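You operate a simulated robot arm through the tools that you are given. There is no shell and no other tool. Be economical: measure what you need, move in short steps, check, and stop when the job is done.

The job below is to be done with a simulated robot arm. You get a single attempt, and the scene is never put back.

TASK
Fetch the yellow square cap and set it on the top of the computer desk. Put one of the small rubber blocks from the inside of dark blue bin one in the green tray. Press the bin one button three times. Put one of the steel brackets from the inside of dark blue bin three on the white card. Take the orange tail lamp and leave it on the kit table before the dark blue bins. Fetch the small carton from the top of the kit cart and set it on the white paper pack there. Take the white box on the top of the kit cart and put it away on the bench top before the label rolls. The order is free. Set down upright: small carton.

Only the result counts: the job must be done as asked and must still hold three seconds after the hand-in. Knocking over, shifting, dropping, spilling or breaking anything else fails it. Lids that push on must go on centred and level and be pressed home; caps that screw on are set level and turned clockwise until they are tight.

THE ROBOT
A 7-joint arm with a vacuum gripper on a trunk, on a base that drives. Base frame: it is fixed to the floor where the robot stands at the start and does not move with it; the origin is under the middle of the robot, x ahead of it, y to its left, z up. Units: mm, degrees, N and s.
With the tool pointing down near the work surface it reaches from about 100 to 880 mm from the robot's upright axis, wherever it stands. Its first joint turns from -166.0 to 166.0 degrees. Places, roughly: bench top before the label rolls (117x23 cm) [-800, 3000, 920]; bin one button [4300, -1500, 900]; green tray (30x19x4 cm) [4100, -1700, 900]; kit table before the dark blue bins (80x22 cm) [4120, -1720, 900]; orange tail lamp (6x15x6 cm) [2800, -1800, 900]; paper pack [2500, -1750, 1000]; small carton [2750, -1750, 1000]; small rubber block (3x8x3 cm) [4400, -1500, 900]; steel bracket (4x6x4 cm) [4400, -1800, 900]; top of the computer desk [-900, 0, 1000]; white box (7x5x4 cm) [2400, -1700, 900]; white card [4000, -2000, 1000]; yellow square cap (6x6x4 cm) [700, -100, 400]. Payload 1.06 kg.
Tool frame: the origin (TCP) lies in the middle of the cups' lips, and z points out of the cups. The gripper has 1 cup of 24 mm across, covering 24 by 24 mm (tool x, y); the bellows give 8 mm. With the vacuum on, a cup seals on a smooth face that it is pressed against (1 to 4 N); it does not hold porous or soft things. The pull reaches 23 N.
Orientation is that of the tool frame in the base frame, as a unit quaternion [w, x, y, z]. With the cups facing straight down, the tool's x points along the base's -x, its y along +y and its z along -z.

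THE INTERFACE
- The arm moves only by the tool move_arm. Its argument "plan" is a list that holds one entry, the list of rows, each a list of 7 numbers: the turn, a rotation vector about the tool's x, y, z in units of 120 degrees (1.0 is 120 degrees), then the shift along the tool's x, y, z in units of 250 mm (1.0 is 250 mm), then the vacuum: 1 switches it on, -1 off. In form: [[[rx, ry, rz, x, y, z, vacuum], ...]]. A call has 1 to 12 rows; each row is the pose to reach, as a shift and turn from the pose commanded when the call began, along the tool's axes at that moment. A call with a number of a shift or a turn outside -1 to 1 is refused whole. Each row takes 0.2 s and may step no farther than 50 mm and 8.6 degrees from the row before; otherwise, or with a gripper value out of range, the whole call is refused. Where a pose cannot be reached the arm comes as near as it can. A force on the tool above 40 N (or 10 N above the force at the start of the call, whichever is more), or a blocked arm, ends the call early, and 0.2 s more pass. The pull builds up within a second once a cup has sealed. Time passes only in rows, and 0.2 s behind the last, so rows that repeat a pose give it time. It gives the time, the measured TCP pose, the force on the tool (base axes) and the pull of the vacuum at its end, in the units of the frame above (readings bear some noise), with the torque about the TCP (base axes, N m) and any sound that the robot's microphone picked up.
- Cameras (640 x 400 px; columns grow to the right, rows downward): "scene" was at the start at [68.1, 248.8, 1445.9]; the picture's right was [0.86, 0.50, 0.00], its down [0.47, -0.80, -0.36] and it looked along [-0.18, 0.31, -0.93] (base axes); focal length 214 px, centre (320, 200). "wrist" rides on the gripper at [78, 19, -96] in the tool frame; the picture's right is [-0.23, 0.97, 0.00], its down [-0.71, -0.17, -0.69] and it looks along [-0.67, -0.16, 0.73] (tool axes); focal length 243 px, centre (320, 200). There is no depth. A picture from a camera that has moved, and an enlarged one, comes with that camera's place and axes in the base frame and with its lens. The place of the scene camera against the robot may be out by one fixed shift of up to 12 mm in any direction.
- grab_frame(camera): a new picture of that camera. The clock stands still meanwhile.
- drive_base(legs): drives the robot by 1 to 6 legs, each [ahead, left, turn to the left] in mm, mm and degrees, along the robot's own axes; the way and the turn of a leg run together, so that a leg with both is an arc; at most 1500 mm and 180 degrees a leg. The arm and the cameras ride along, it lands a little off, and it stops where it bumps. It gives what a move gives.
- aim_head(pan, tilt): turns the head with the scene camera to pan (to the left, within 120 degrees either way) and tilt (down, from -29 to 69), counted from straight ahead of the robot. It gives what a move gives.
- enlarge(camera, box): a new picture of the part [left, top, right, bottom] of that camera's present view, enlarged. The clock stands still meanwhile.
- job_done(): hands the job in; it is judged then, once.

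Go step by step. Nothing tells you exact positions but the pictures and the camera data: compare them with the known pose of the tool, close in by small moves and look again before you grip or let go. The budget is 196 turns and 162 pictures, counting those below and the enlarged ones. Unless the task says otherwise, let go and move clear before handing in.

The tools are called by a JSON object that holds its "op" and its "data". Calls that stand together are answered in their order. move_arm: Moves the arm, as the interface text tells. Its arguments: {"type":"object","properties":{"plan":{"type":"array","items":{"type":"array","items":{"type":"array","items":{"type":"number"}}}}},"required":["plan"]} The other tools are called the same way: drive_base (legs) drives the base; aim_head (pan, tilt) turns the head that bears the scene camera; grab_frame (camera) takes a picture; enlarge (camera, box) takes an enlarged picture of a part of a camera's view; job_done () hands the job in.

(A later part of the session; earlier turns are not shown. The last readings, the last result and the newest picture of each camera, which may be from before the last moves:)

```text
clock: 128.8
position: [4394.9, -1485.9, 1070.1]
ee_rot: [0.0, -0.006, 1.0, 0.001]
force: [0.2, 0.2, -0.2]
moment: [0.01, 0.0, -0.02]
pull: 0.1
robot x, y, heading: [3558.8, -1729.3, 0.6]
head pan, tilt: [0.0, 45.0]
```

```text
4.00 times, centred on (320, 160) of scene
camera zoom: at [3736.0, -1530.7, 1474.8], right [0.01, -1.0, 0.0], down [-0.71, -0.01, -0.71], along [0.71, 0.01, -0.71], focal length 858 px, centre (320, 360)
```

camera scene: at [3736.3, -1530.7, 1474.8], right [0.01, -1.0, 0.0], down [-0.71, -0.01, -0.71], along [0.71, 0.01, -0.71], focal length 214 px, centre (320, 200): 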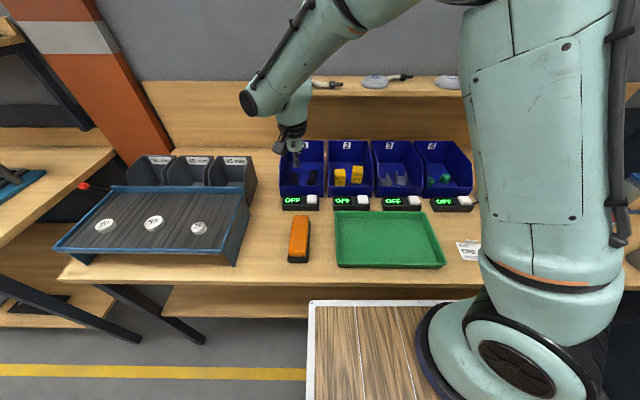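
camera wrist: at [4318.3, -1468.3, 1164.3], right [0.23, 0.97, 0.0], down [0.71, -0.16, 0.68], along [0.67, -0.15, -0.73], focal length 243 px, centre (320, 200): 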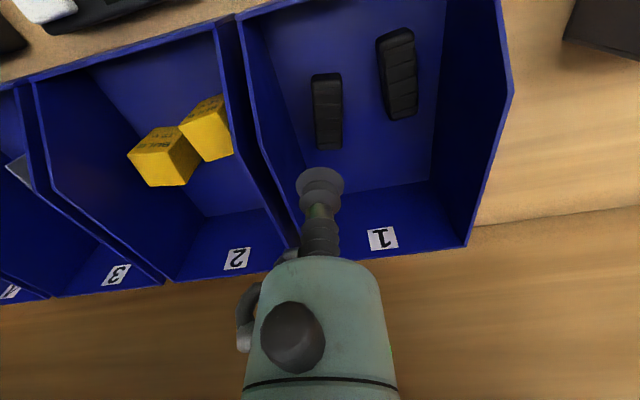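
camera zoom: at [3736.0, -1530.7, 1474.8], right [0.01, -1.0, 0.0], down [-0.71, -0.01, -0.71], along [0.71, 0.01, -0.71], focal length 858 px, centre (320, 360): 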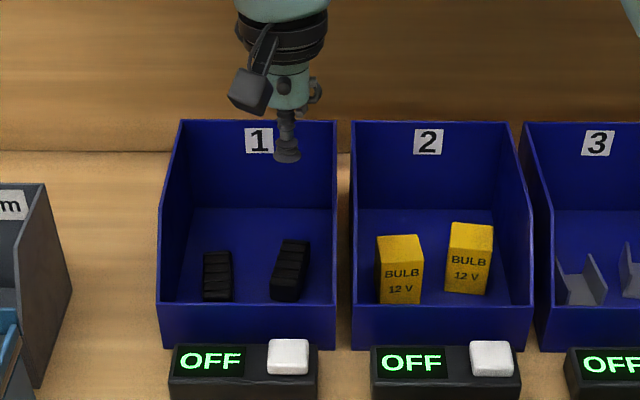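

{"op": "move_arm", "data": {"plan": [[[0, 0, 0, -0.072, 0.016, 0.15, -1], [0, 0, 0, -0.072, 0.016, 0.3, -1], [0, 0, 0, -0.072, 0.016, 0.42, -1]]]}}

{"op": "grab_frame", "data": {"camera": "wrist"}}

```text
clock: 129.6
position: [4412.5, -1482.8, 965.5]
ee_rot: [-0.002, -0.006, 1.0, 0.001]
force: [0.5, -0.5, 0.4]
moment: [0.02, -0.01, -0.04]
pull: 0.0
robot x, y, heading: [3560.7, -1730.2, 0.5]
head pan, tilt: [0.0, 45.0]
```

```text
91 pictures are left
camera wrist: at [4335.0, -1464.7, 1059.0], right [0.23, 0.97, 0.0], down [0.71, -0.16, 0.68], along [0.67, -0.15, -0.73], focal length 243 px, centre (320, 200)
```

wrist: 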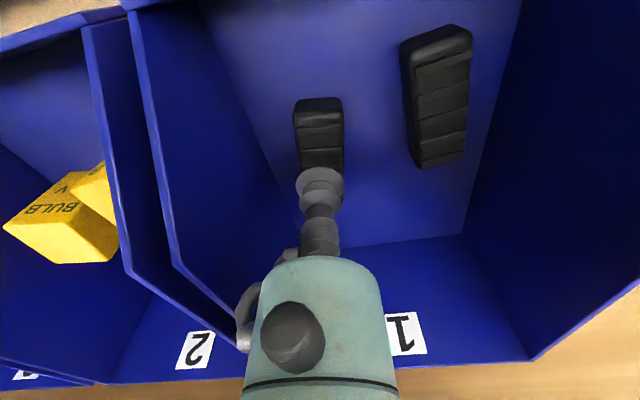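

Block is under the cup; shifting 12 mm toward its middle and lowering with vacuum on.

{"op": "move_arm", "data": {"plan": [[[0, 0, 0, -0.048, 0, 0.08, 1], [0, 0, 0, -0.048, 0, 0.12, 1], [0, 0, 0, -0.048, 0, 0.136, 1], [0, 0, 0, -0.048, 0, 0.144, 1], [0, 0, 0, -0.048, 0, 0.144, 1]]]}}

{"op": "grab_frame", "data": {"camera": "wrist"}}

```text
clock: 130.8
position: [4426.4, -1480.5, 930.4]
ee_rot: [0.001, -0.006, 1.0, 0.001]
force: [-0.9, -1.7, 15.0]
moment: [-0.05, 0.03, 0.0]
pull: 23.0
robot x, y, heading: [3561.9, -1733.0, 0.8]
head pan, tilt: [0.0, 45.0]
```

```text
90 pictures are left
camera wrist: at [4347.4, -1462.8, 1023.8], right [0.23, 0.97, 0.0], down [0.71, -0.17, 0.69], along [0.67, -0.15, -0.73], focal length 243 px, centre (320, 200)
```

wrist: 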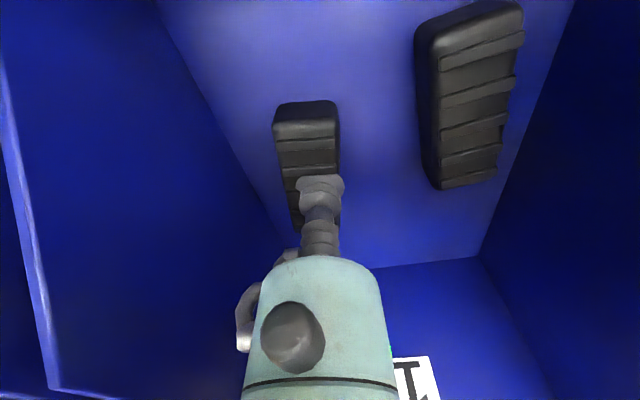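

Block gripped. Lifting out and carrying it over the green tray.

{"op": "move_arm", "data": {"plan": [[[0, 0, 0, 0, 0, -0.08, 1], [0, 0, 0, 0, 0, -0.25, 1], [0, 0, 0, 0, 0, -0.42, 1], [0, 0, 0, 0, 0, -0.6, 1], [0, 0, 0, 0.15, -0.1, -0.6, 1], [0, 0, 0, 0.3, -0.2, -0.6, 1], [0, 0, 0, 0.45, -0.3, -0.6, 1], [0, 0, 0, 0.6, -0.4, -0.6, 1]]]}}

{"op": "move_arm", "data": {"plan": [[[0, 0, 0, 0.14, -0.12, 0, 1], [0, 0, 0, 0.28, -0.24, 0, 1], [0, 0, 0, 0.42, -0.36, 0, 1], [0, 0, 0, 0.564, -0.48, 0.04, 1], [0, 0, 0, 0.564, -0.48, 0.22, 1], [0, 0, 0, 0.564, -0.48, 0.4, 1]]]}}

{"op": "grab_frame", "data": {"camera": "scene"}}

{"op": "grab_frame", "data": {"camera": "wrist"}}

```text
clock: 132.6
position: [4274.3, -1581.2, 1076.8]
ee_rot: [-0.001, -0.005, 1.0, 0.0]
force: [0.7, -0.7, -0.7]
moment: [-0.02, 0.06, 0.0]
pull: 22.8
robot x, y, heading: [3564.8, -1729.9, 0.4]
head pan, tilt: [0.0, 45.0]
```

```text
clock: 134.0
position: [4137.4, -1704.5, 977.9]
ee_rot: [0.0, -0.005, 1.0, 0.001]
force: [-0.5, 0.5, -0.9]
moment: [-0.01, -0.01, 0.02]
pull: 23.5
robot x, y, heading: [3560.5, -1734.7, 0.7]
head pan, tilt: [0.0, 45.0]
```

```text
89 pictures are left
camera scene: at [3736.0, -1531.0, 1474.8], right [0.01, -1.0, 0.0], down [-0.71, -0.01, -0.71], along [0.71, 0.01, -0.71], focal length 214 px, centre (320, 200)
```

scene: 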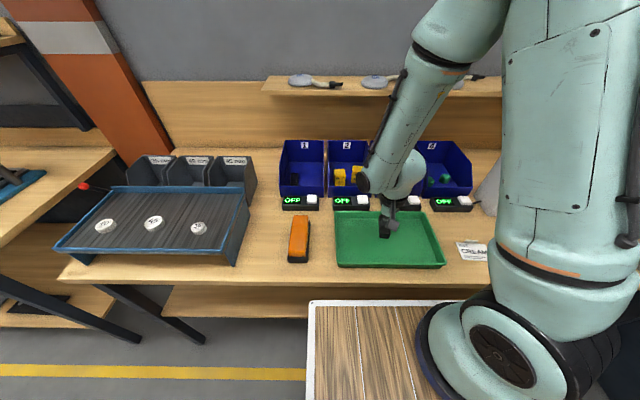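

```text
88 pictures are left
camera wrist: at [4059.9, -1687.3, 1072.7], right [0.23, 0.97, 0.0], down [0.71, -0.17, 0.68], along [0.67, -0.15, -0.73], focal length 243 px, centre (320, 200)
```

wrist: 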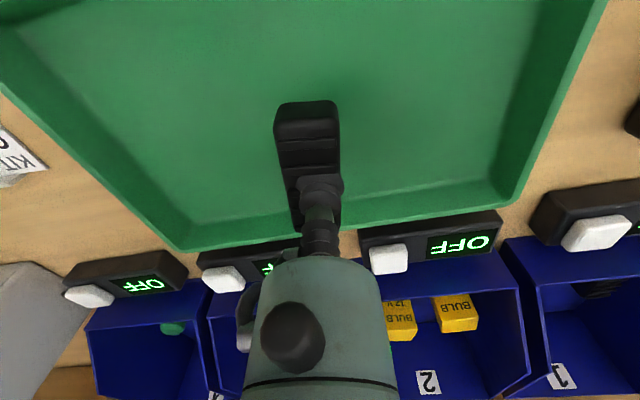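

{"op": "move_arm", "data": {"plan": [[[0, 0, 0, 0.08, 0, 0.06, 1], [0, 0, 0, 0.08, 0, 0.14, 1], [0, 0, 0, 0.08, 0, 0.156, 1]]]}}

{"op": "enlarge", "data": {"camera": "scene", "box": [330, 200, 450, 280]}}

```text
clock: 134.8
position: [4116.9, -1703.4, 940.7]
ee_rot: [0.0, -0.005, 1.0, 0.001]
force: [0.5, 0.6, -1.1]
moment: [-0.01, -0.01, -0.03]
pull: 23.3
robot x, y, heading: [3561.4, -1736.3, 0.3]
head pan, tilt: [0.0, 45.0]
```

```text
5.00 times, centred on (390, 240) of scene
camera zoom: at [3736.4, -1530.7, 1474.8], right [0.01, -1.0, 0.0], down [-0.71, -0.01, -0.71], along [0.71, 0.01, -0.71], focal length 1072 px, centre (-30, 0)
```

zoom: 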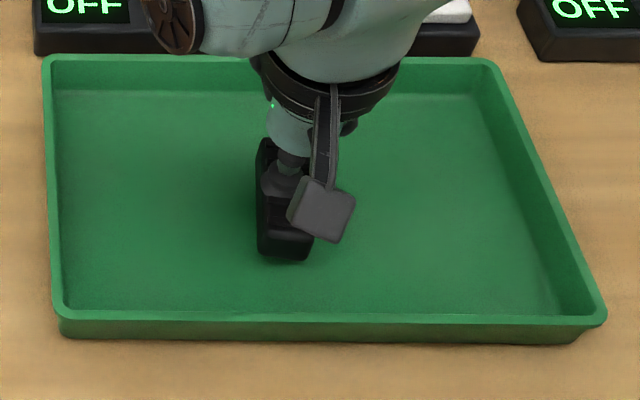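

{"op": "move_arm", "data": {"plan": [[[0, 0, 0, 0, 0, 0.012, 1], [0, 0, 0, 0, 0, 0.028, 1]]]}}

```text
clock: 135.4
position: [4116.9, -1704.3, 934.1]
ee_rot: [-0.001, -0.006, 1.0, 0.001]
force: [0.0, -0.2, -0.6]
moment: [0.0, -0.04, 0.03]
pull: 22.4
robot x, y, heading: [3563.6, -1731.3, 0.8]
head pan, tilt: [0.0, 45.0]
```

{"op": "move_arm", "data": {"plan": [[[0, 0, 0, 0, 0, 0.01, 1], [0, 0, 0, 0, 0, 0.018, 1]]]}}

```text
clock: 136.0
position: [4116.1, -1702.7, 929.6]
ee_rot: [-0.001, -0.005, 1.0, 0.001]
force: [0.4, 0.3, 2.4]
moment: [-0.04, 0.0, 0.03]
pull: 22.6
robot x, y, heading: [3560.8, -1735.7, 0.5]
head pan, tilt: [0.0, 45.0]
```

Touching the tray floor. Releasing and lifting.

{"op": "move_arm", "data": {"plan": [[[0, 0, 0, 0, 0, 0, -1], [0, 0, 0, 0, 0, 0, -1], [0, 0, 0, 0, 0, 0, -1], [0, 0, 0, 0, 0, -0.01, -1], [0, 0, 0, 0, 0, -0.08, -1], [0, 0, 0, 0, 0, -0.26, -1], [0, 0, 0, 0, 0, -0.44, -1], [0, 0, 0, 0, 0, -0.62, -1]]]}}

{"op": "grab_frame", "data": {"camera": "wrist"}}

{"op": "enlarge", "data": {"camera": "scene", "box": [260, 130, 500, 280]}}

```text
clock: 137.8
position: [4120.4, -1706.7, 1085.0]
ee_rot: [0.0, -0.005, 1.0, 0.001]
force: [0.1, -1.1, 0.4]
moment: [0.0, 0.0, -0.01]
pull: 0.1
robot x, y, heading: [3562.0, -1732.8, 0.3]
head pan, tilt: [0.0, 45.0]
```

```text
86 pictures are left
camera wrist: at [4042.0, -1688.1, 1180.0], right [0.23, 0.97, 0.0], down [0.71, -0.16, 0.68], along [0.67, -0.15, -0.73], focal length 243 px, centre (320, 200)
```

wrist: 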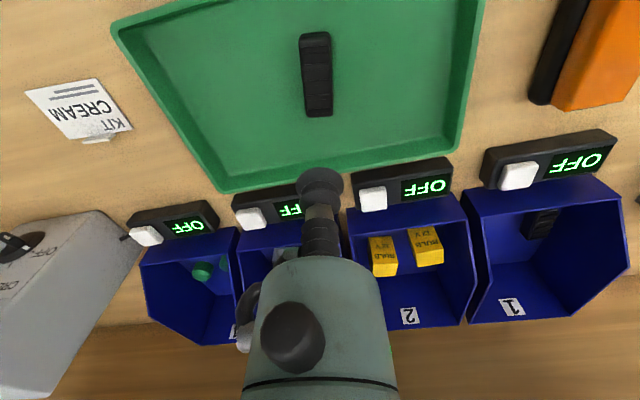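

```text
2.67 times, centred on (380, 205) of scene
camera zoom: at [3736.9, -1530.4, 1474.7], right [0.01, -1.0, 0.0], down [-0.71, -0.01, -0.71], along [0.71, 0.01, -0.71], focal length 572 px, centre (160, 187)
```

zoom: 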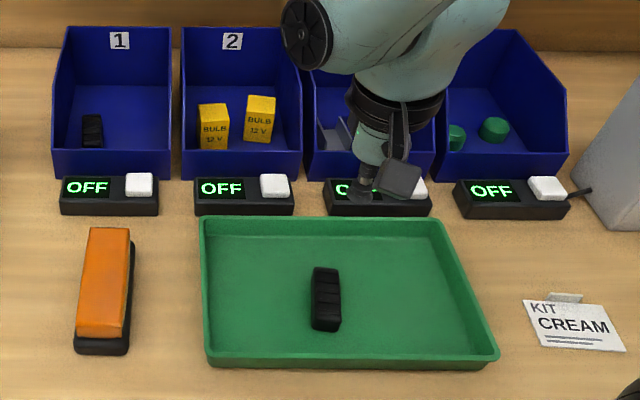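

Block rests in the tray. Next the steel bracket in bin three; moving to view it.

{"op": "move_arm", "data": {"plan": [[[0, 0, 0, -0.15, -0.075, -0.03, -1], [0, 0, 0, -0.3, -0.15, -0.06, -1], [0, 0, 0, -0.45, -0.225, -0.1, -1], [0, 0, 0, -0.6, -0.3, -0.1, -1], [0, 0, 0, -0.76, -0.372, -0.1, -1]]]}}

{"op": "grab_frame", "data": {"camera": "wrist"}}

{"op": "enlarge", "data": {"camera": "wrist", "box": [220, 40, 420, 200]}}

```text
clock: 139.0
position: [4309.6, -1796.4, 1110.8]
ee_rot: [-0.001, -0.005, 1.0, 0.001]
force: [-0.3, -0.3, 1.0]
moment: [-0.01, -0.02, 0.0]
pull: 0.0
robot x, y, heading: [3562.4, -1734.1, 0.4]
head pan, tilt: [0.0, 45.0]
```

```text
84 pictures are left
camera wrist: at [4231.3, -1777.5, 1205.0], right [0.22, 0.97, 0.0], down [0.71, -0.16, 0.68], along [0.67, -0.15, -0.73], focal length 243 px, centre (320, 200)
```

wrist: 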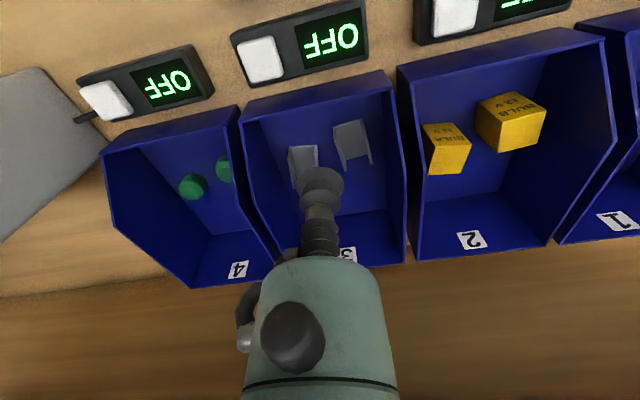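

```text
2.50 times, centred on (320, 120) of wrist
camera zoom: at [4231.3, -1777.5, 1205.0], right [0.22, 0.97, 0.0], down [0.71, -0.16, 0.68], along [0.67, -0.15, -0.73], focal length 606 px, centre (320, 400)
```

zoom: 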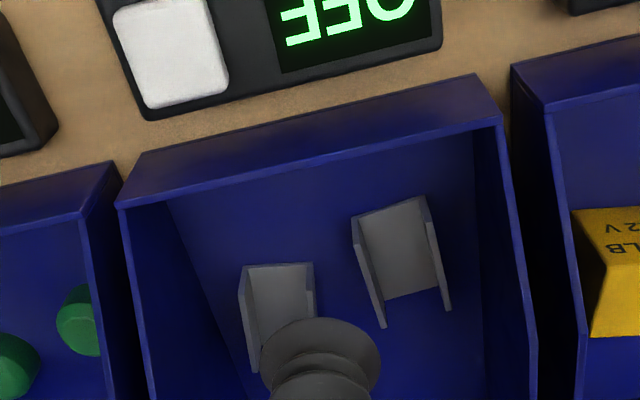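

Brackets are U-channels standing open-side up; the web must be gripped between the flanges. Moving above the right-hand one (~4427, −1843).

{"op": "move_arm", "data": {"plan": [[[0, 0, 0, -0.16, -0.06, 0, -1], [0, 0, 0, -0.32, -0.12, 0, -1], [0, 0, 0, -0.47, -0.188, 0.05, -1], [0, 0, 0, -0.47, -0.188, 0.2, -1], [0, 0, 0, -0.47, -0.188, 0.36, -1]]]}}

{"op": "enlarge", "data": {"camera": "wrist", "box": [200, 20, 440, 260]}}

{"op": "enlarge", "data": {"camera": "scene", "box": [340, 110, 480, 220]}}

```text
clock: 140.2
position: [4424.6, -1840.4, 1018.0]
ee_rot: [0.001, -0.005, 1.0, 0.0]
force: [-1.0, 0.4, -0.4]
moment: [0.0, -0.01, 0.02]
pull: 0.0
robot x, y, heading: [3557.9, -1735.4, 0.4]
head pan, tilt: [0.0, 45.0]
```

```text
1.67 times, centred on (320, 140) of wrist
camera zoom: at [4347.1, -1822.5, 1112.4], right [0.23, 0.97, 0.0], down [0.71, -0.17, 0.68], along [0.67, -0.15, -0.73], focal length 404 px, centre (320, 300)
```

zoom: 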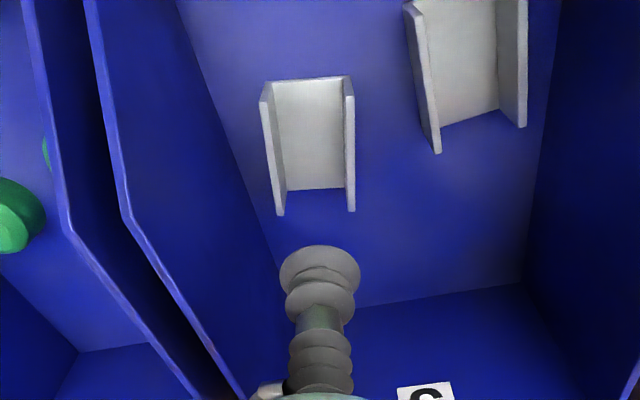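

```text
3.64 times, centred on (410, 165) of scene
camera zoom: at [3736.1, -1530.7, 1474.8], right [0.01, -1.0, 0.0], down [-0.71, -0.01, -0.71], along [0.71, 0.01, -0.71], focal length 780 px, centre (-7, 327)
```

zoom: 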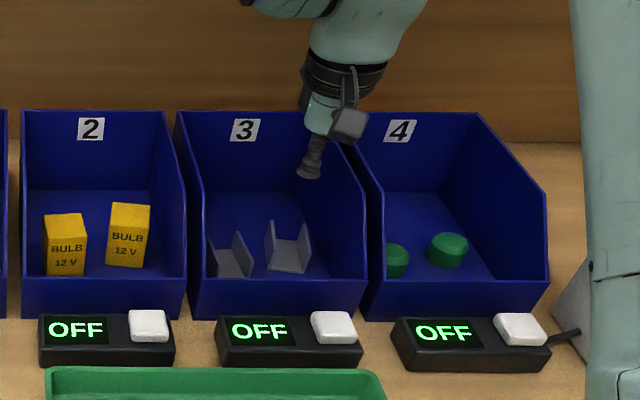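

Nearly aligned with the bracket's web; adjusting 4 mm and descending partway to check.

{"op": "move_arm", "data": {"plan": [[[0, 0, 0, 0, -0.016, 0.12, -1], [0, 0, 0, 0, -0.016, 0.28, -1]]]}}

{"op": "enlarge", "data": {"camera": "wrist", "box": [200, 40, 440, 240]}}

```text
clock: 140.8
position: [4425.7, -1842.9, 946.9]
ee_rot: [0.0, -0.006, 1.0, 0.001]
force: [-0.3, -0.2, -0.4]
moment: [0.01, -0.02, -0.04]
pull: 0.0
robot x, y, heading: [3560.1, -1735.8, 0.4]
head pan, tilt: [0.0, 45.0]
```

```text
2.00 times, centred on (320, 140) of wrist
camera zoom: at [4347.7, -1825.8, 1041.9], right [0.23, 0.97, 0.0], down [0.71, -0.16, 0.68], along [0.67, -0.15, -0.73], focal length 485 px, centre (320, 320)
```

zoom: 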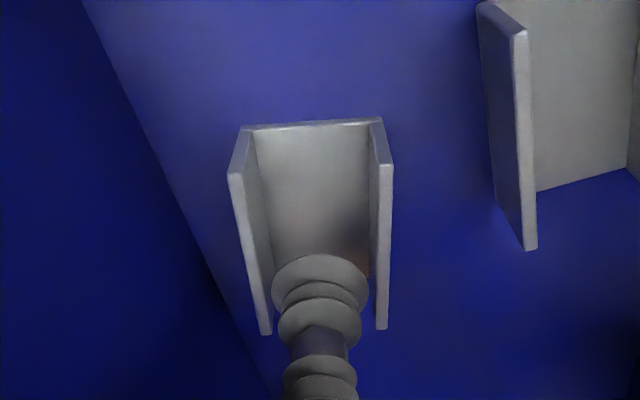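

Cup is centred between the flanges. Going down onto the web with vacuum on.

{"op": "move_arm", "data": {"plan": [[[0, 0, 0, 0, 0, 0.08, 1], [0, 0, 0, 0, 0, 0.14, 1], [0, 0, 0, 0, 0, 0.164, 1], [0, 0, 0, 0, 0, 0.176, 1]]]}}

{"op": "enlarge", "data": {"camera": "wrist", "box": [200, 40, 440, 240]}}

```text
clock: 141.8
position: [4424.7, -1844.2, 904.0]
ee_rot: [0.001, -0.006, 1.0, 0.001]
force: [-3.7, -0.3, 17.4]
moment: [0.0, -0.02, 0.04]
pull: 23.2
robot x, y, heading: [3562.9, -1732.4, 0.8]
head pan, tilt: [0.0, 45.0]
```

```text
2.00 times, centred on (320, 140) of wrist
camera zoom: at [4347.3, -1826.8, 999.0], right [0.23, 0.97, 0.0], down [0.71, -0.16, 0.69], along [0.67, -0.15, -0.73], focal length 485 px, centre (320, 320)
```

zoom: 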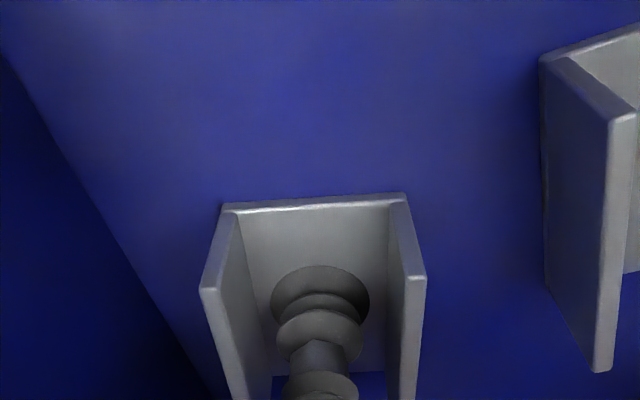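

Bracket gripped. Lifting out and carrying toward the white card.

{"op": "move_arm", "data": {"plan": [[[0, 0, 0, 0, 0, -0.06, 1], [0, 0, 0, 0, 0, -0.2, 1], [0, 0, 0, 0, 0, -0.38, 1], [0, 0, 0, 0, 0, -0.56, 1], [0, 0, 0, 0, 0, -0.72, 1], [0, 0, 0, 0.17, -0.04, -0.72, 1], [0, 0, 0, 0.34, -0.08, -0.72, 1], [0, 0, 0, 0.51, -0.12, -0.72, 1], [0, 0, 0, 0.68, -0.16, -0.72, 1]]]}}

{"op": "grab_frame", "data": {"camera": "scene"}}

{"op": "grab_frame", "data": {"camera": "wrist"}}

```text
clock: 143.8
position: [4257.2, -1884.5, 1082.9]
ee_rot: [0.0, -0.005, 1.0, 0.001]
force: [0.7, 0.6, -1.4]
moment: [0.01, 0.01, 0.0]
pull: 23.3
robot x, y, heading: [3556.7, -1735.8, 0.7]
head pan, tilt: [0.0, 45.0]
```

```text
78 pictures are left
camera scene: at [3737.0, -1530.6, 1474.7], right [0.01, -1.0, 0.0], down [-0.71, -0.01, -0.71], along [0.71, 0.01, -0.71], focal length 214 px, centre (320, 200)
```

scene: 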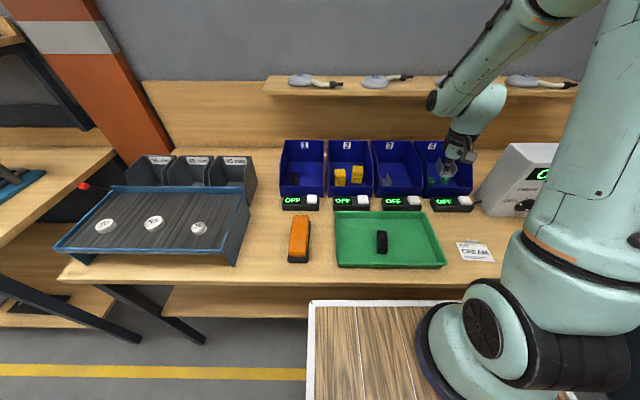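

```text
77 pictures are left
camera wrist: at [4178.8, -1867.3, 1177.9], right [0.23, 0.97, 0.0], down [0.71, -0.16, 0.68], along [0.67, -0.15, -0.73], focal length 243 px, centre (320, 200)
```

wrist: 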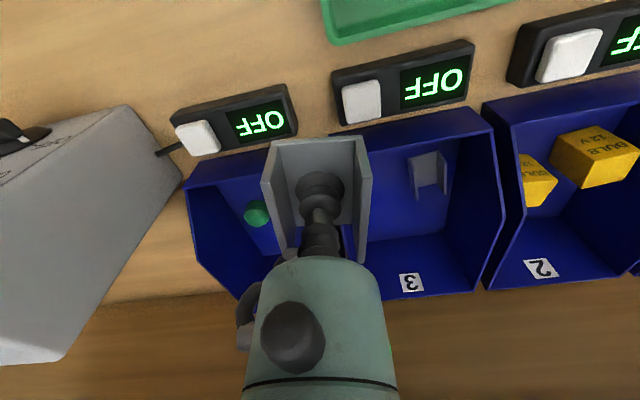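

{"op": "move_arm", "data": {"plan": [[[0, 0, 0, 0.15, -0.1, 0, 1], [0, 0, 0, 0.3, -0.2, 0, 1], [0, 0, 0, 0.45, -0.3, 0, 1], [0, 0, 0, 0.6, -0.4, 0, 1], [0, 0, 0, 0.656, -0.456, 0.1, 1], [0, 0, 0, 0.656, -0.456, 0.26, 1]]]}}

{"op": "aim_head", "data": {"pan": -25, "tilt": 55}}

{"op": "grab_frame", "data": {"camera": "wrist"}}

{"op": "grab_frame", "data": {"camera": "scene"}}

```text
clock: 145.2
position: [4093.6, -2001.5, 1019.6]
ee_rot: [0.0, -0.005, 1.0, 0.0]
force: [-1.1, -0.1, -1.0]
moment: [0.04, -0.03, 0.01]
pull: 22.9
robot x, y, heading: [3561.6, -1732.0, 0.5]
head pan, tilt: [0.0, 45.0]
```

```text
clock: 146.1
position: [4092.6, -2001.9, 1020.3]
ee_rot: [-0.001, -0.006, 1.0, 0.002]
force: [0.0, 0.6, -1.9]
moment: [0.0, 0.03, 0.02]
pull: 23.3
robot x, y, heading: [3562.0, -1735.8, 0.8]
head pan, tilt: [-25.0, 55.0]
```

```text
76 pictures are left
camera wrist: at [4015.9, -1983.6, 1114.7], right [0.23, 0.97, 0.0], down [0.71, -0.16, 0.68], along [0.67, -0.15, -0.73], focal length 243 px, centre (320, 200)
```

wrist: 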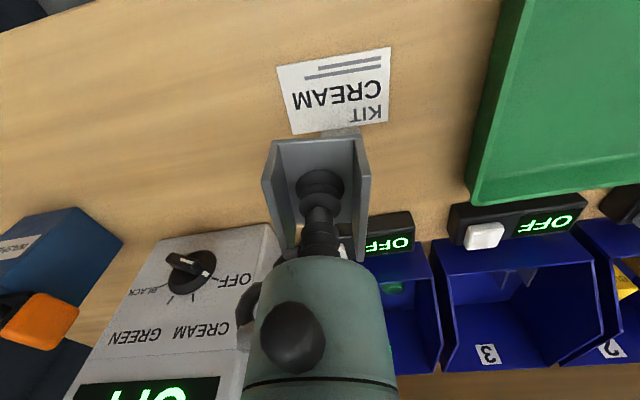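

```text
75 pictures are left
camera scene: at [3720.8, -1561.3, 1461.4], right [-0.41, -0.91, 0.0], down [-0.75, 0.34, -0.57], along [0.52, -0.24, -0.82], focal length 214 px, centre (320, 200)
```

scene: 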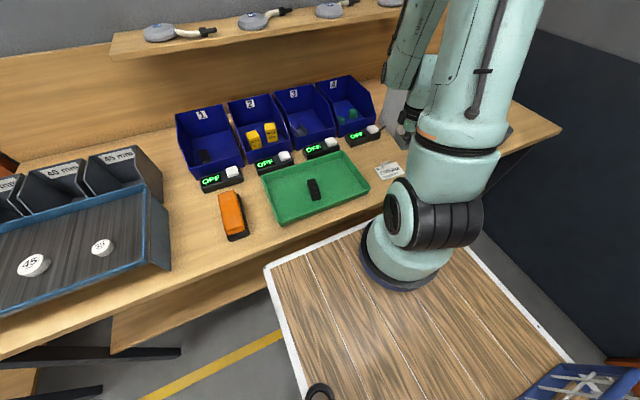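

Card centre is about 14 mm to the left. Shifting and lowering above it.

{"op": "move_arm", "data": {"plan": [[[0, 0, 0, 0, 0.056, 0.12, 1], [0, 0, 0, 0, 0.056, 0.28, 1], [0, 0, 0, 0, 0.056, 0.38, 1], [0, 0, 0, 0, 0.056, 0.42, 1]]]}}

{"op": "enlarge", "data": {"camera": "wrist", "box": [180, 20, 480, 260]}}

```text
clock: 147.1
position: [4093.6, -1988.5, 913.6]
ee_rot: [0.0, -0.004, 1.0, 0.0]
force: [-0.5, -0.4, -0.5]
moment: [-0.03, 0.0, 0.01]
pull: 23.1
robot x, y, heading: [3560.3, -1733.8, 0.8]
head pan, tilt: [-25.0, 55.0]
```

```text
1.67 times, centred on (330, 140) of wrist
camera zoom: at [4015.6, -1970.2, 1008.7], right [0.23, 0.97, 0.0], down [0.71, -0.16, 0.68], along [0.67, -0.15, -0.73], focal length 404 px, centre (303, 300)
```

zoom: 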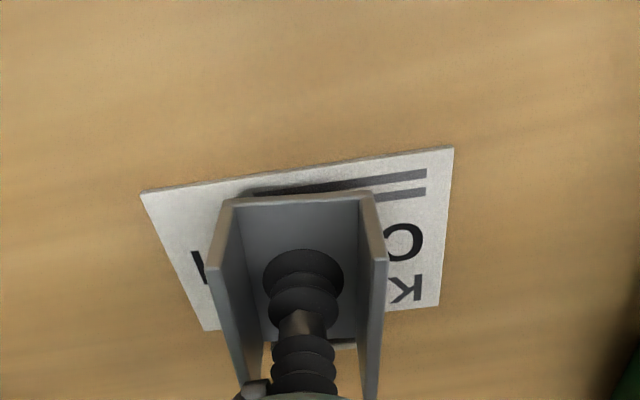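

{"op": "move_arm", "data": {"plan": [[[0, 0, 0, 0, 0, 0.016, 1], [0, 0, 0, 0, 0, 0.03, 1]]]}}

```text
clock: 147.7
position: [4092.7, -1988.0, 906.3]
ee_rot: [-0.001, -0.005, 1.0, 0.0]
force: [-0.5, 0.8, -0.8]
moment: [-0.03, -0.01, 0.0]
pull: 22.7
robot x, y, heading: [3560.5, -1731.2, 0.5]
head pan, tilt: [-25.0, 55.0]
```

{"op": "move_arm", "data": {"plan": [[[0, 0, 0, 0, 0, 0.012, 1], [0, 0, 0, 0, 0, 0.018, 1]]]}}

{"op": "enlarge", "data": {"camera": "wrist", "box": [180, 20, 480, 260]}}

```text
clock: 148.3
position: [4093.2, -1989.0, 903.6]
ee_rot: [0.0, -0.005, 1.0, 0.0]
force: [2.0, -2.8, 14.9]
moment: [-0.02, -0.04, -0.01]
pull: 23.1
robot x, y, heading: [3560.1, -1733.1, 0.5]
head pan, tilt: [-25.0, 55.0]
```

```text
1.67 times, centred on (330, 140) of wrist
camera zoom: at [4014.8, -1970.1, 997.1], right [0.23, 0.97, 0.0], down [0.71, -0.16, 0.69], along [0.67, -0.15, -0.73], focal length 404 px, centre (303, 300)
```

zoom: 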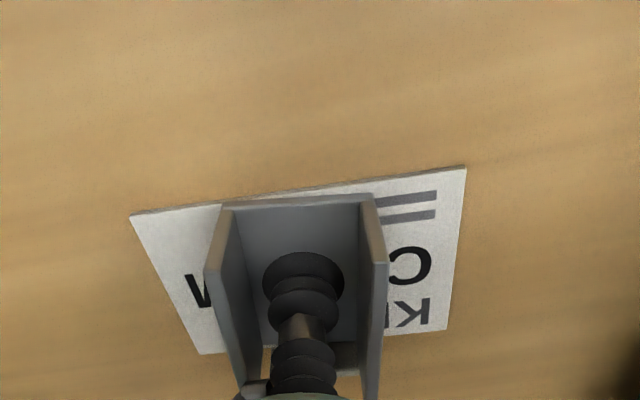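

Bracket is down on the card. Releasing and lifting straight up.

{"op": "move_arm", "data": {"plan": [[[0, 0, 0, 0, 0, -0.005, -1], [0, 0, 0, 0, 0, -0.005, -1], [0, 0, 0, 0, 0, -0.005, -1], [0, 0, 0, 0, 0, -0.005, -1], [0, 0, 0, 0, 0, -0.04, -1], [0, 0, 0, 0, 0, -0.14, -1], [0, 0, 0, 0, 0, -0.3, -1], [0, 0, 0, 0, 0, -0.5, -1], [0, 0, 0, 0, 0, -0.7, -1], [0, 0, 0, 0, 0, -0.9, -1]]]}}

{"op": "grab_frame", "data": {"camera": "wrist"}}

```text
clock: 150.5
position: [4093.4, -1988.2, 1128.2]
ee_rot: [-0.002, -0.005, 1.0, 0.001]
force: [0.9, 0.3, -0.2]
moment: [0.01, 0.0, -0.02]
pull: 0.0
robot x, y, heading: [3563.7, -1734.3, 0.5]
head pan, tilt: [-25.0, 55.0]
```

```text
72 pictures are left
camera wrist: at [4015.8, -1969.2, 1222.4], right [0.23, 0.97, 0.0], down [0.71, -0.17, 0.68], along [0.67, -0.15, -0.73], focal length 243 px, centre (320, 200)
```

wrist: 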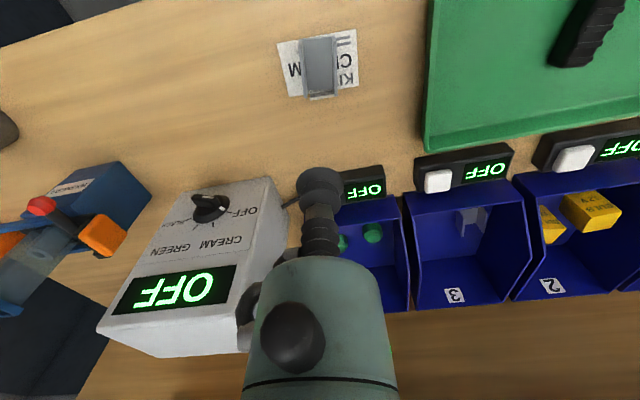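

All bin jobs are done. Retracting the arm and driving back to the cart for the white box.

{"op": "move_arm", "data": {"plan": [[[0, 0, 0, 0.1, 0, -0.15, -1], [0, 0, 0, 0.25, 0, -0.25, -1], [0, 0, 0, 0.4, 0, -0.28, -1]]]}}

{"op": "drive_base", "data": {"legs": [[0, -665, 0], [-1130, 0, 0], [0, 0, 90]]}}

{"op": "aim_head", "data": {"pan": 0, "tilt": 45}}

{"op": "grab_frame", "data": {"camera": "scene"}}

```text
clock: 151.3
position: [3993.2, -1989.4, 1195.9]
ee_rot: [-0.001, -0.005, 1.0, 0.001]
force: [0.9, -0.5, 0.2]
moment: [0.0, 0.03, 0.01]
pull: 0.1
robot x, y, heading: [3561.1, -1732.5, 0.4]
head pan, tilt: [-25.0, 55.0]
```

```text
clock: 164.1
position: [2690.7, -1975.9, 1195.7]
ee_rot: [-0.001, -0.703, 0.711, 0.0]
force: [0.1, -0.1, -0.3]
moment: [0.0, 0.0, 0.0]
pull: 0.1
robot x, y, heading: [2426.0, -2401.1, 89.5]
head pan, tilt: [-25.0, 55.0]
```

```text
clock: 165.0
position: [2690.3, -1975.6, 1195.5]
ee_rot: [-0.001, -0.703, 0.711, 0.001]
force: [-0.8, 0.0, -0.1]
moment: [0.0, 0.02, -0.03]
pull: 0.1
robot x, y, heading: [2425.6, -2405.5, 89.5]
head pan, tilt: [0.0, 45.0]
```

```text
71 pictures are left
camera scene: at [2214.0, -2228.5, 1474.7], right [1.0, -0.01, 0.0], down [-0.01, -0.71, -0.71], along [0.01, 0.71, -0.71], focal length 214 px, centre (320, 200)
```

scene: 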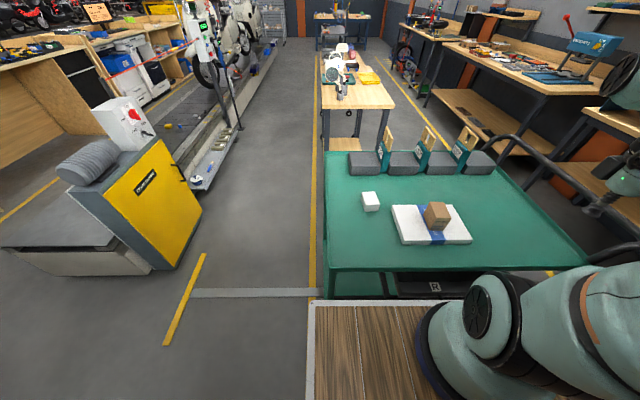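

White box ≈ (2403, −1645). Moving over it.

{"op": "move_arm", "data": {"plan": [[[0, 0, 0, -0.13, 0.116, 0, -1], [0, 0, 0, -0.26, 0.232, 0, -1], [0, 0, 0, -0.4, 0.348, 0, -1], [0, 0, 0, -0.53, 0.464, 0, -1], [0, 0, 0, -0.66, 0.58, 0, -1]]]}}

{"op": "move_arm", "data": {"plan": [[[0, 0, 0, -0.13, 0.114, 0.08, -1], [0, 0, 0, -0.26, 0.228, 0.16, -1], [0, 0, 0, -0.4, 0.342, 0.24, -1], [0, 0, 0, -0.53, 0.456, 0.32, -1], [0, 0, 0, -0.66, 0.57, 0.4, -1], [0, 0, 0, -0.66, 0.57, 0.56, -1], [0, 0, 0, -0.66, 0.57, 0.7, -1]]]}}

{"op": "grab_frame", "data": {"camera": "wrist"}}

```text
clock: 166.2
position: [2548.2, -1811.1, 1194.8]
ee_rot: [-0.001, -0.704, 0.711, 0.001]
force: [0.9, -0.2, 0.5]
moment: [0.04, -0.05, 0.03]
pull: 0.1
robot x, y, heading: [2425.3, -2406.4, 89.4]
head pan, tilt: [0.0, 45.0]
```

```text
clock: 167.8
position: [2405.6, -1644.9, 1021.7]
ee_rot: [0.0, -0.703, 0.711, 0.0]
force: [0.4, 1.0, 0.6]
moment: [0.0, 0.03, -0.04]
pull: 0.1
robot x, y, heading: [2424.0, -2401.3, 89.5]
head pan, tilt: [0.0, 45.0]
```

```text
70 pictures are left
camera wrist: at [2386.7, -1723.5, 1116.0], right [-0.97, 0.24, 0.0], down [0.18, 0.71, 0.68], along [0.17, 0.66, -0.73], focal length 243 px, centre (320, 200)
```

wrist: 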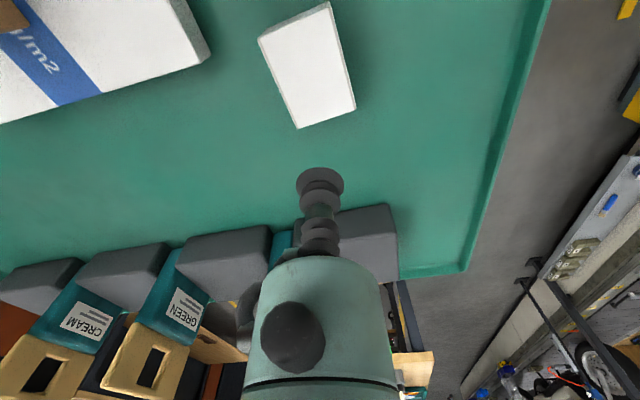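

Box is 30 mm nearer; correcting and descending.

{"op": "move_arm", "data": {"plan": [[[0, 0, 0, 0.124, 0, 0.06, -1], [0, 0, 0, 0.124, 0, 0.16, -1], [0, 0, 0, 0.124, 0, 0.25, -1]]]}}

{"op": "enlarge", "data": {"camera": "wrist", "box": [200, 20, 440, 220]}}

```text
clock: 168.6
position: [2406.5, -1675.2, 957.2]
ee_rot: [0.0, -0.703, 0.711, 0.0]
force: [-0.7, 0.4, 0.2]
moment: [0.0, 0.01, -0.01]
pull: 0.1
robot x, y, heading: [2427.6, -2405.2, 89.3]
head pan, tilt: [0.0, 45.0]
```

```text
2.00 times, centred on (320, 120) of wrist
camera zoom: at [2387.2, -1753.1, 1051.7], right [-0.97, 0.24, 0.0], down [0.18, 0.71, 0.68], along [0.17, 0.66, -0.73], focal length 485 px, centre (320, 360)
```

zoom: 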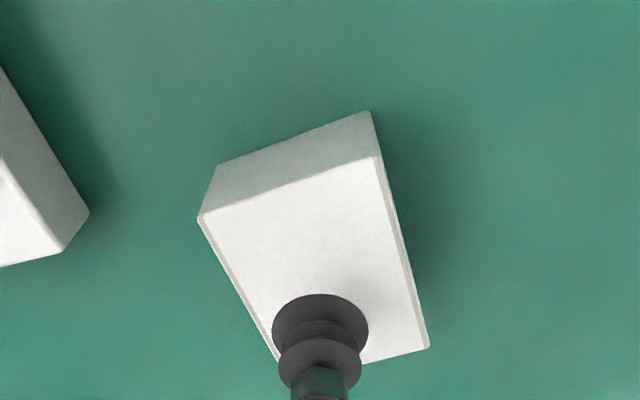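

{"op": "move_arm", "data": {"plan": [[[0, 0, 0, 0, 0, 0.08, 1], [0, 0, 0, 0, 0, 0.1, 1], [0, 0, 0, 0, 0, 0.116, 1], [0, 0, 0, 0, 0, 0.116, 1]]]}}

```text
clock: 169.6
position: [2405.8, -1675.7, 928.8]
ee_rot: [0.0, -0.703, 0.711, 0.0]
force: [1.8, -4.4, 13.6]
moment: [0.0, -0.02, -0.03]
pull: 22.9
robot x, y, heading: [2426.0, -2403.4, 89.4]
head pan, tilt: [0.0, 45.0]
```

White box gripped. Lifting, drawing it back, and driving to the aisle.

{"op": "move_arm", "data": {"plan": [[[0, 0, 0, 0, 0, -0.06, 1], [0, 0, 0, 0, 0, -0.24, 1], [0, 0, 0, 0, 0, -0.42, 1], [0, 0, 0, 0, 0, -0.6, 1], [0, 0, 0, 0.12, 0, -0.74, 1], [0, 0, 0, 0.26, 0, -0.86, 1], [0, 0, 0, 0.42, 0, -0.96, 1], [0, 0, 0, 0.6, 0, -1.0, 1], [0, 0, 0, 0.78, 0, -1.0, 1], [0, 0, 0, 0.96, 0, -1.0, 1]]]}}

{"op": "drive_base", "data": {"legs": [[0, 1500, 0], [0, 1070, 0], [1200, 0, 0], [1200, 0, 0]]}}

{"op": "grab_frame", "data": {"camera": "scene"}}

```text
clock: 171.8
position: [2405.1, -1915.6, 1177.0]
ee_rot: [-0.001, -0.704, 0.71, -0.001]
force: [0.2, -0.6, -0.5]
moment: [-0.04, 0.02, -0.01]
pull: 22.3
robot x, y, heading: [2428.0, -2405.9, 89.3]
head pan, tilt: [0.0, 45.0]
```

```text
clock: 195.8
position: [-177.3, 519.6, 1177.5]
ee_rot: [-0.001, -0.705, 0.71, 0.0]
force: [-0.2, 0.2, -0.4]
moment: [-0.03, 0.0, 0.01]
pull: 22.9
robot x, y, heading: [-154.7, 31.5, 89.3]
head pan, tilt: [0.0, 45.0]
```

```text
68 pictures are left
camera scene: at [-366.4, 204.1, 1474.8], right [1.0, -0.01, 0.0], down [-0.01, -0.71, -0.71], along [0.0, 0.71, -0.71], focal length 214 px, centre (320, 200)
```

scene: 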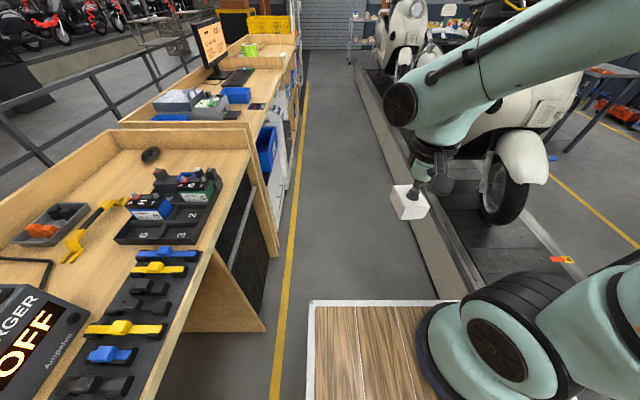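

On lane in the aisle. Continuing ahead toward the label-roll bench.

{"op": "drive_base", "data": {"legs": [[1200, 30, 0], [1150, 0, 0]]}}

{"op": "aim_head", "data": {"pan": 55, "tilt": 35}}

{"op": "grab_frame", "data": {"camera": "scene"}}

```text
clock: 207.4
position: [-285.7, 2869.6, 1177.8]
ee_rot: [0.001, 0.725, -0.688, 0.0]
force: [0.6, -0.5, -0.8]
moment: [0.0, 0.05, -0.02]
pull: 23.0
robot x, y, heading: [-233.1, 2383.3, 93.2]
head pan, tilt: [0.0, 45.0]
```

```text
clock: 208.6
position: [-286.1, 2869.8, 1177.4]
ee_rot: [0.002, 0.725, -0.688, -0.001]
force: [-0.1, 1.1, -0.6]
moment: [-0.05, -0.03, -0.02]
pull: 23.0
robot x, y, heading: [-233.9, 2385.1, 92.9]
head pan, tilt: [55.0, 35.0]
```

```text
67 pictures are left
camera scene: at [-528.4, 2510.5, 1489.6], right [0.53, 0.85, 0.0], down [0.49, -0.3, -0.82], along [-0.69, 0.43, -0.57], focal length 214 px, centre (320, 200)
```

scene: 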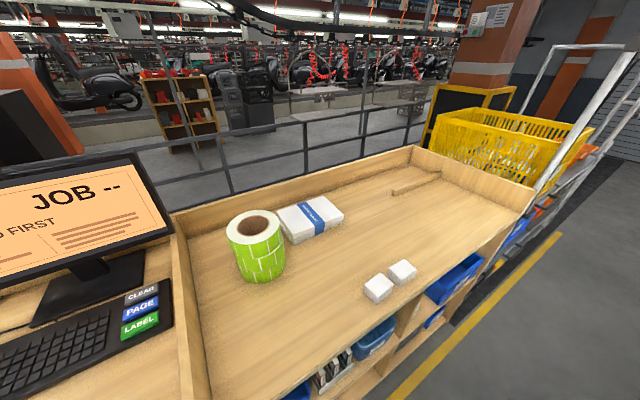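

The bench front edge is near x −637, with free space at about (−810, 2760) before the rolls. I'll shift clear, turn to face the bench.

{"op": "drive_base", "data": {"legs": [[370, -113, 0], [0, 0, 87]]}}

{"op": "aim_head", "data": {"pan": 0, "tilt": 45}}

{"op": "grab_frame", "data": {"camera": "scene"}}

```text
clock: 214.7
position: [-630.4, 2736.2, 1177.2]
ee_rot: [0.001, 1.0, -0.001, 0.001]
force: [0.3, 0.0, -0.9]
moment: [0.01, -0.02, -0.03]
pull: 22.7
robot x, y, heading: [-141.2, 2764.0, 179.6]
head pan, tilt: [55.0, 35.0]
```

```text
clock: 216.0
position: [-630.3, 2735.5, 1178.3]
ee_rot: [0.002, 1.0, -0.002, 0.001]
force: [-0.4, 1.5, -1.5]
moment: [0.01, 0.01, 0.0]
pull: 22.7
robot x, y, heading: [-140.7, 2758.7, 179.6]
head pan, tilt: [0.0, 45.0]
```

```text
66 pictures are left
camera scene: at [-328.4, 2541.9, 1474.8], right [0.0, 1.0, 0.0], down [0.71, 0.0, -0.71], along [-0.71, 0.0, -0.71], focal length 214 px, centre (320, 200)
```

scene: 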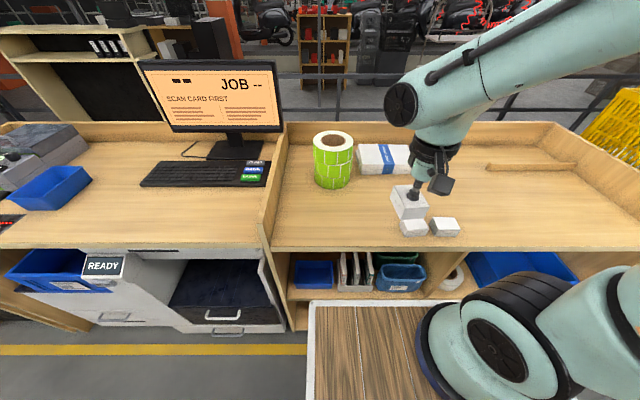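

The two small white boxes already sit at (~−745, 2840–2930); I'll set mine at about (−800, 2690). Moving over and lowering partway.

{"op": "move_arm", "data": {"plan": [[[0, 0, 0, -0.18, 0.05, 0, 1], [0, 0, 0, -0.36, 0.1, 0, 1], [0, 0, 0, -0.54, 0.15, 0, 1], [0, 0, 0, -0.68, 0.184, 0.08, 1], [0, 0, 0, -0.68, 0.184, 0.26, 1], [0, 0, 0, -0.68, 0.184, 0.44, 1], [0, 0, 0, -0.68, 0.184, 0.62, 1], [0, 0, 0, -0.68, 0.184, 0.77, 1]]]}}

{"op": "grab_frame", "data": {"camera": "scene"}}

{"op": "grab_frame", "data": {"camera": "wrist"}}

```text
clock: 217.8
position: [-800.7, 2690.0, 985.0]
ee_rot: [0.001, 1.0, -0.002, -0.001]
force: [-1.2, 0.0, -0.7]
moment: [-0.02, 0.0, -0.03]
pull: 22.8
robot x, y, heading: [-142.4, 2761.9, 179.6]
head pan, tilt: [0.0, 45.0]
```

```text
65 pictures are left
camera scene: at [-328.1, 2542.1, 1474.8], right [0.0, 1.0, 0.0], down [0.71, 0.0, -0.71], along [-0.71, 0.0, -0.71], focal length 214 px, centre (320, 200)
```

scene: 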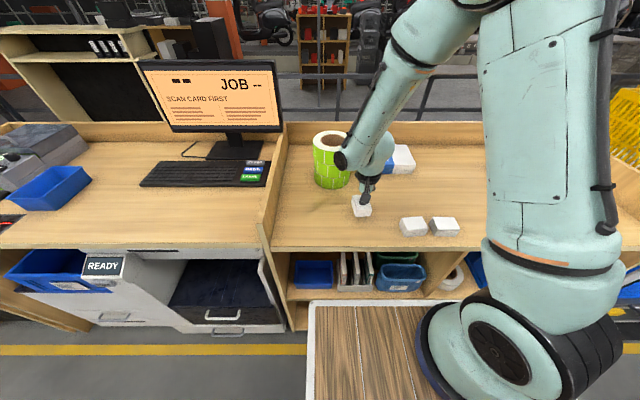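

```text
64 pictures are left
camera wrist: at [-721.3, 2670.6, 1081.0], right [-0.24, -0.97, 0.0], down [-0.71, 0.18, 0.68], along [-0.67, 0.16, -0.73], focal length 243 px, centre (320, 200)
```

wrist: 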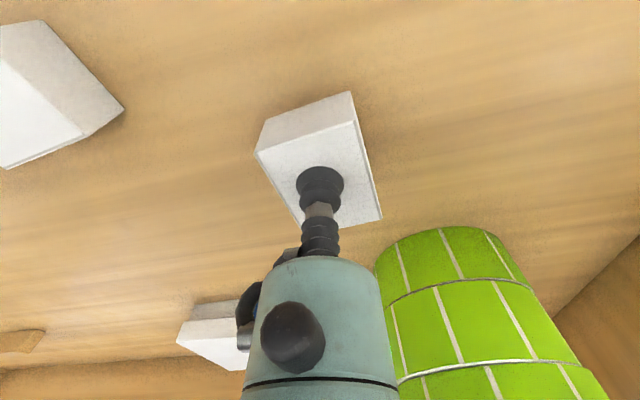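

{"op": "move_arm", "data": {"plan": [[[0, 0, 0, 0, 0, 0.04, 1], [0, 0, 0, 0, 0, 0.06, 1]]]}}

{"op": "enlarge", "data": {"camera": "wrist", "box": [200, 60, 440, 260]}}

```text
clock: 218.4
position: [-800.7, 2690.1, 971.1]
ee_rot: [0.0, 1.0, -0.003, 0.002]
force: [-0.3, 0.8, -0.2]
moment: [0.01, 0.01, 0.02]
pull: 22.7
robot x, y, heading: [-142.8, 2759.5, 179.7]
head pan, tilt: [0.0, 45.0]
```

```text
2.00 times, centred on (320, 160) of wrist
camera zoom: at [-721.5, 2671.1, 1065.1], right [-0.24, -0.97, 0.0], down [-0.71, 0.18, 0.68], along [-0.66, 0.16, -0.73], focal length 485 px, centre (320, 280)
```

zoom: 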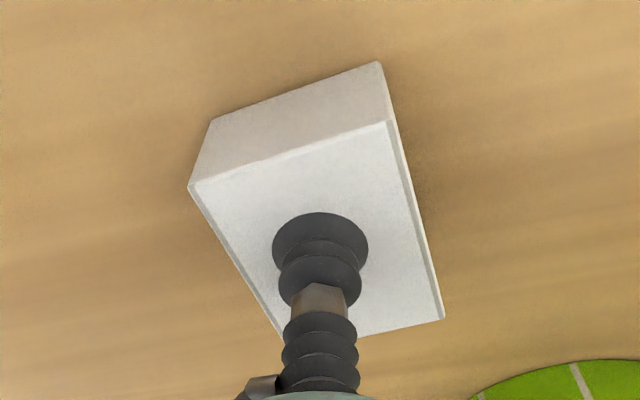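

{"op": "move_arm", "data": {"plan": [[[0, 0, 0, 0, 0, 0.012, 1], [0, 0, 0, 0, 0, 0.024, 1]]]}}

```text
clock: 219.0
position: [-800.3, 2691.0, 964.4]
ee_rot: [0.0, 1.0, -0.001, -0.001]
force: [6.0, -1.1, 13.0]
moment: [0.01, 0.05, 0.01]
pull: 23.7
robot x, y, heading: [-144.8, 2761.7, 179.6]
head pan, tilt: [0.0, 45.0]
```

Contact. Releasing the white box and lifting clear.

{"op": "move_arm", "data": {"plan": [[[0, 0, 0, 0, 0, -0.006, -1], [0, 0, 0, 0, 0, -0.006, -1], [0, 0, 0, 0, 0, -0.006, -1], [0, 0, 0, 0, 0, -0.006, -1], [0, 0, 0, 0, 0, -0.04, -1], [0, 0, 0, 0, 0, -0.16, -1], [0, 0, 0, 0, 0, -0.34, -1], [0, 0, 0, 0, 0, -0.52, -1], [0, 0, 0, 0, 0, -0.7, -1], [0, 0, 0, 0, 0, -0.88, -1]]]}}

{"op": "grab_frame", "data": {"camera": "scene"}}

```text
clock: 221.2
position: [-798.4, 2690.0, 1185.3]
ee_rot: [0.0, 1.0, -0.002, 0.002]
force: [0.7, -0.3, 0.0]
moment: [0.04, -0.02, -0.03]
pull: 0.0
robot x, y, heading: [-139.5, 2762.4, 179.9]
head pan, tilt: [0.0, 45.0]
```

```text
62 pictures are left
camera scene: at [-328.8, 2541.8, 1474.7], right [0.0, 1.0, 0.0], down [0.71, 0.0, -0.71], along [-0.71, 0.0, -0.71], focal length 214 px, centre (320, 200)
```

scene: 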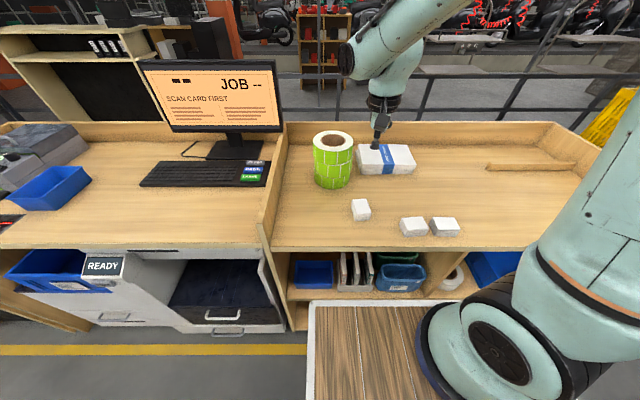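

White box is placed. For the low cap I need a cleaner elbow posture, so I'll swing the arm back to the robot's right side and look at it.

{"op": "move_arm", "data": {"plan": [[[0, 0, 0, 0.13, -0.11, 0, -1], [0, 0, 0, 0.26, -0.23, 0.05, -1], [0, 0, 0, 0.38, -0.34, 0.12, -1], [0, 0, 0, 0.5, -0.46, 0.2, -1], [0, 0, 0, 0.63, -0.57, 0.3, -1], [0, 0, 0, 0.75, -0.688, 0.4, -1]]]}}

{"op": "move_arm", "data": {"plan": [[[0, 0, 0, 0.04, -0.19, 0, -1], [0, 0, 0, 0.08, -0.38, 0, -1], [0, 0, 0, 0.12, -0.57, 0, -1], [0, 0, 0, 0.16, -0.76, 0, -1], [0, 0, 0, 0.2, -0.95, 0, -1]]]}}

{"op": "move_arm", "data": {"plan": [[[0, 0, 0, 0.16, -0.09, 0, -1], [0, 0, 0, 0.32, -0.18, 0, -1], [0, 0, 0, 0.48, -0.27, 0, -1], [0, 0, 0, 0.65, -0.36, 0, -1], [0, 0, 0, 0.82, -0.44, 0, -1]]]}}

{"op": "aim_head", "data": {"pan": -60, "tilt": 40}}

{"op": "grab_frame", "data": {"camera": "scene"}}

```text
clock: 222.8
position: [-560.2, 2677.1, 1114.7]
ee_rot: [0.018, 0.911, 0.412, -0.006]
force: [-0.4, 0.2, 0.2]
moment: [-0.02, 0.0, -0.02]
pull: 0.1
out of reach, approached as far as the arm can: row 5, 6
robot x, y, heading: [-143.2, 2763.4, 179.6]
head pan, tilt: [0.0, 45.0]
stopped in row 6: the arm was blocked; the commanded pose is now the measured one
```

```text
clock: 223.2
position: [-549.7, 2669.1, 1113.2]
ee_rot: [0.029, 0.847, 0.532, 0.004]
force: [0.5, -0.8, 0.4]
moment: [0.03, -0.06, -0.02]
pull: 0.1
robot x, y, heading: [-146.1, 2760.5, 179.7]
head pan, tilt: [0.0, 45.0]
stopped in row 2: the arm was blocked; the commanded pose is now the measured one
```

```text
clock: 223.6
position: [-453.4, 2627.9, 1150.3]
ee_rot: [0.293, 0.649, 0.7, 0.046]
force: [-0.9, 0.3, 0.1]
moment: [-0.02, 0.04, 0.03]
pull: 0.0
out of reach, approached as far as the arm can: row 1, 2
robot x, y, heading: [-142.8, 2762.4, 179.8]
head pan, tilt: [0.0, 45.0]
stopped in row 2: the arm was blocked; the commanded pose is now the measured one
```

```text
clock: 224.9
position: [-455.2, 2628.4, 1150.0]
ee_rot: [0.292, 0.653, 0.698, 0.045]
force: [0.4, 0.4, -0.4]
moment: [-0.03, 0.01, 0.01]
pull: 0.0
robot x, y, heading: [-143.9, 2759.6, 179.7]
head pan, tilt: [-60.0, 40.0]
```

```text
61 pictures are left
camera scene: at [-330.6, 2541.5, 1477.5], right [0.0, 1.0, 0.0], down [0.68, 0.0, -0.73], along [-0.73, 0.0, -0.68], focal length 214 px, centre (320, 200)
```

scene: 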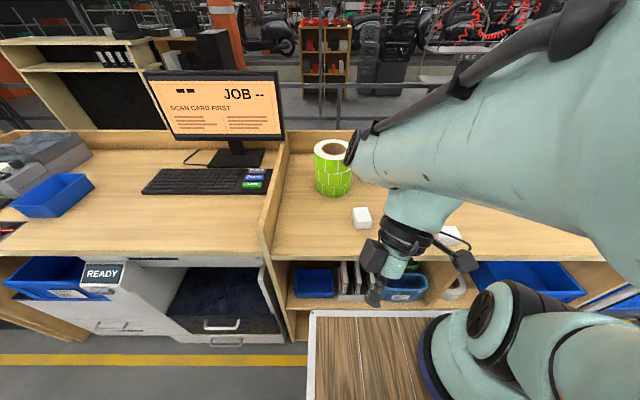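

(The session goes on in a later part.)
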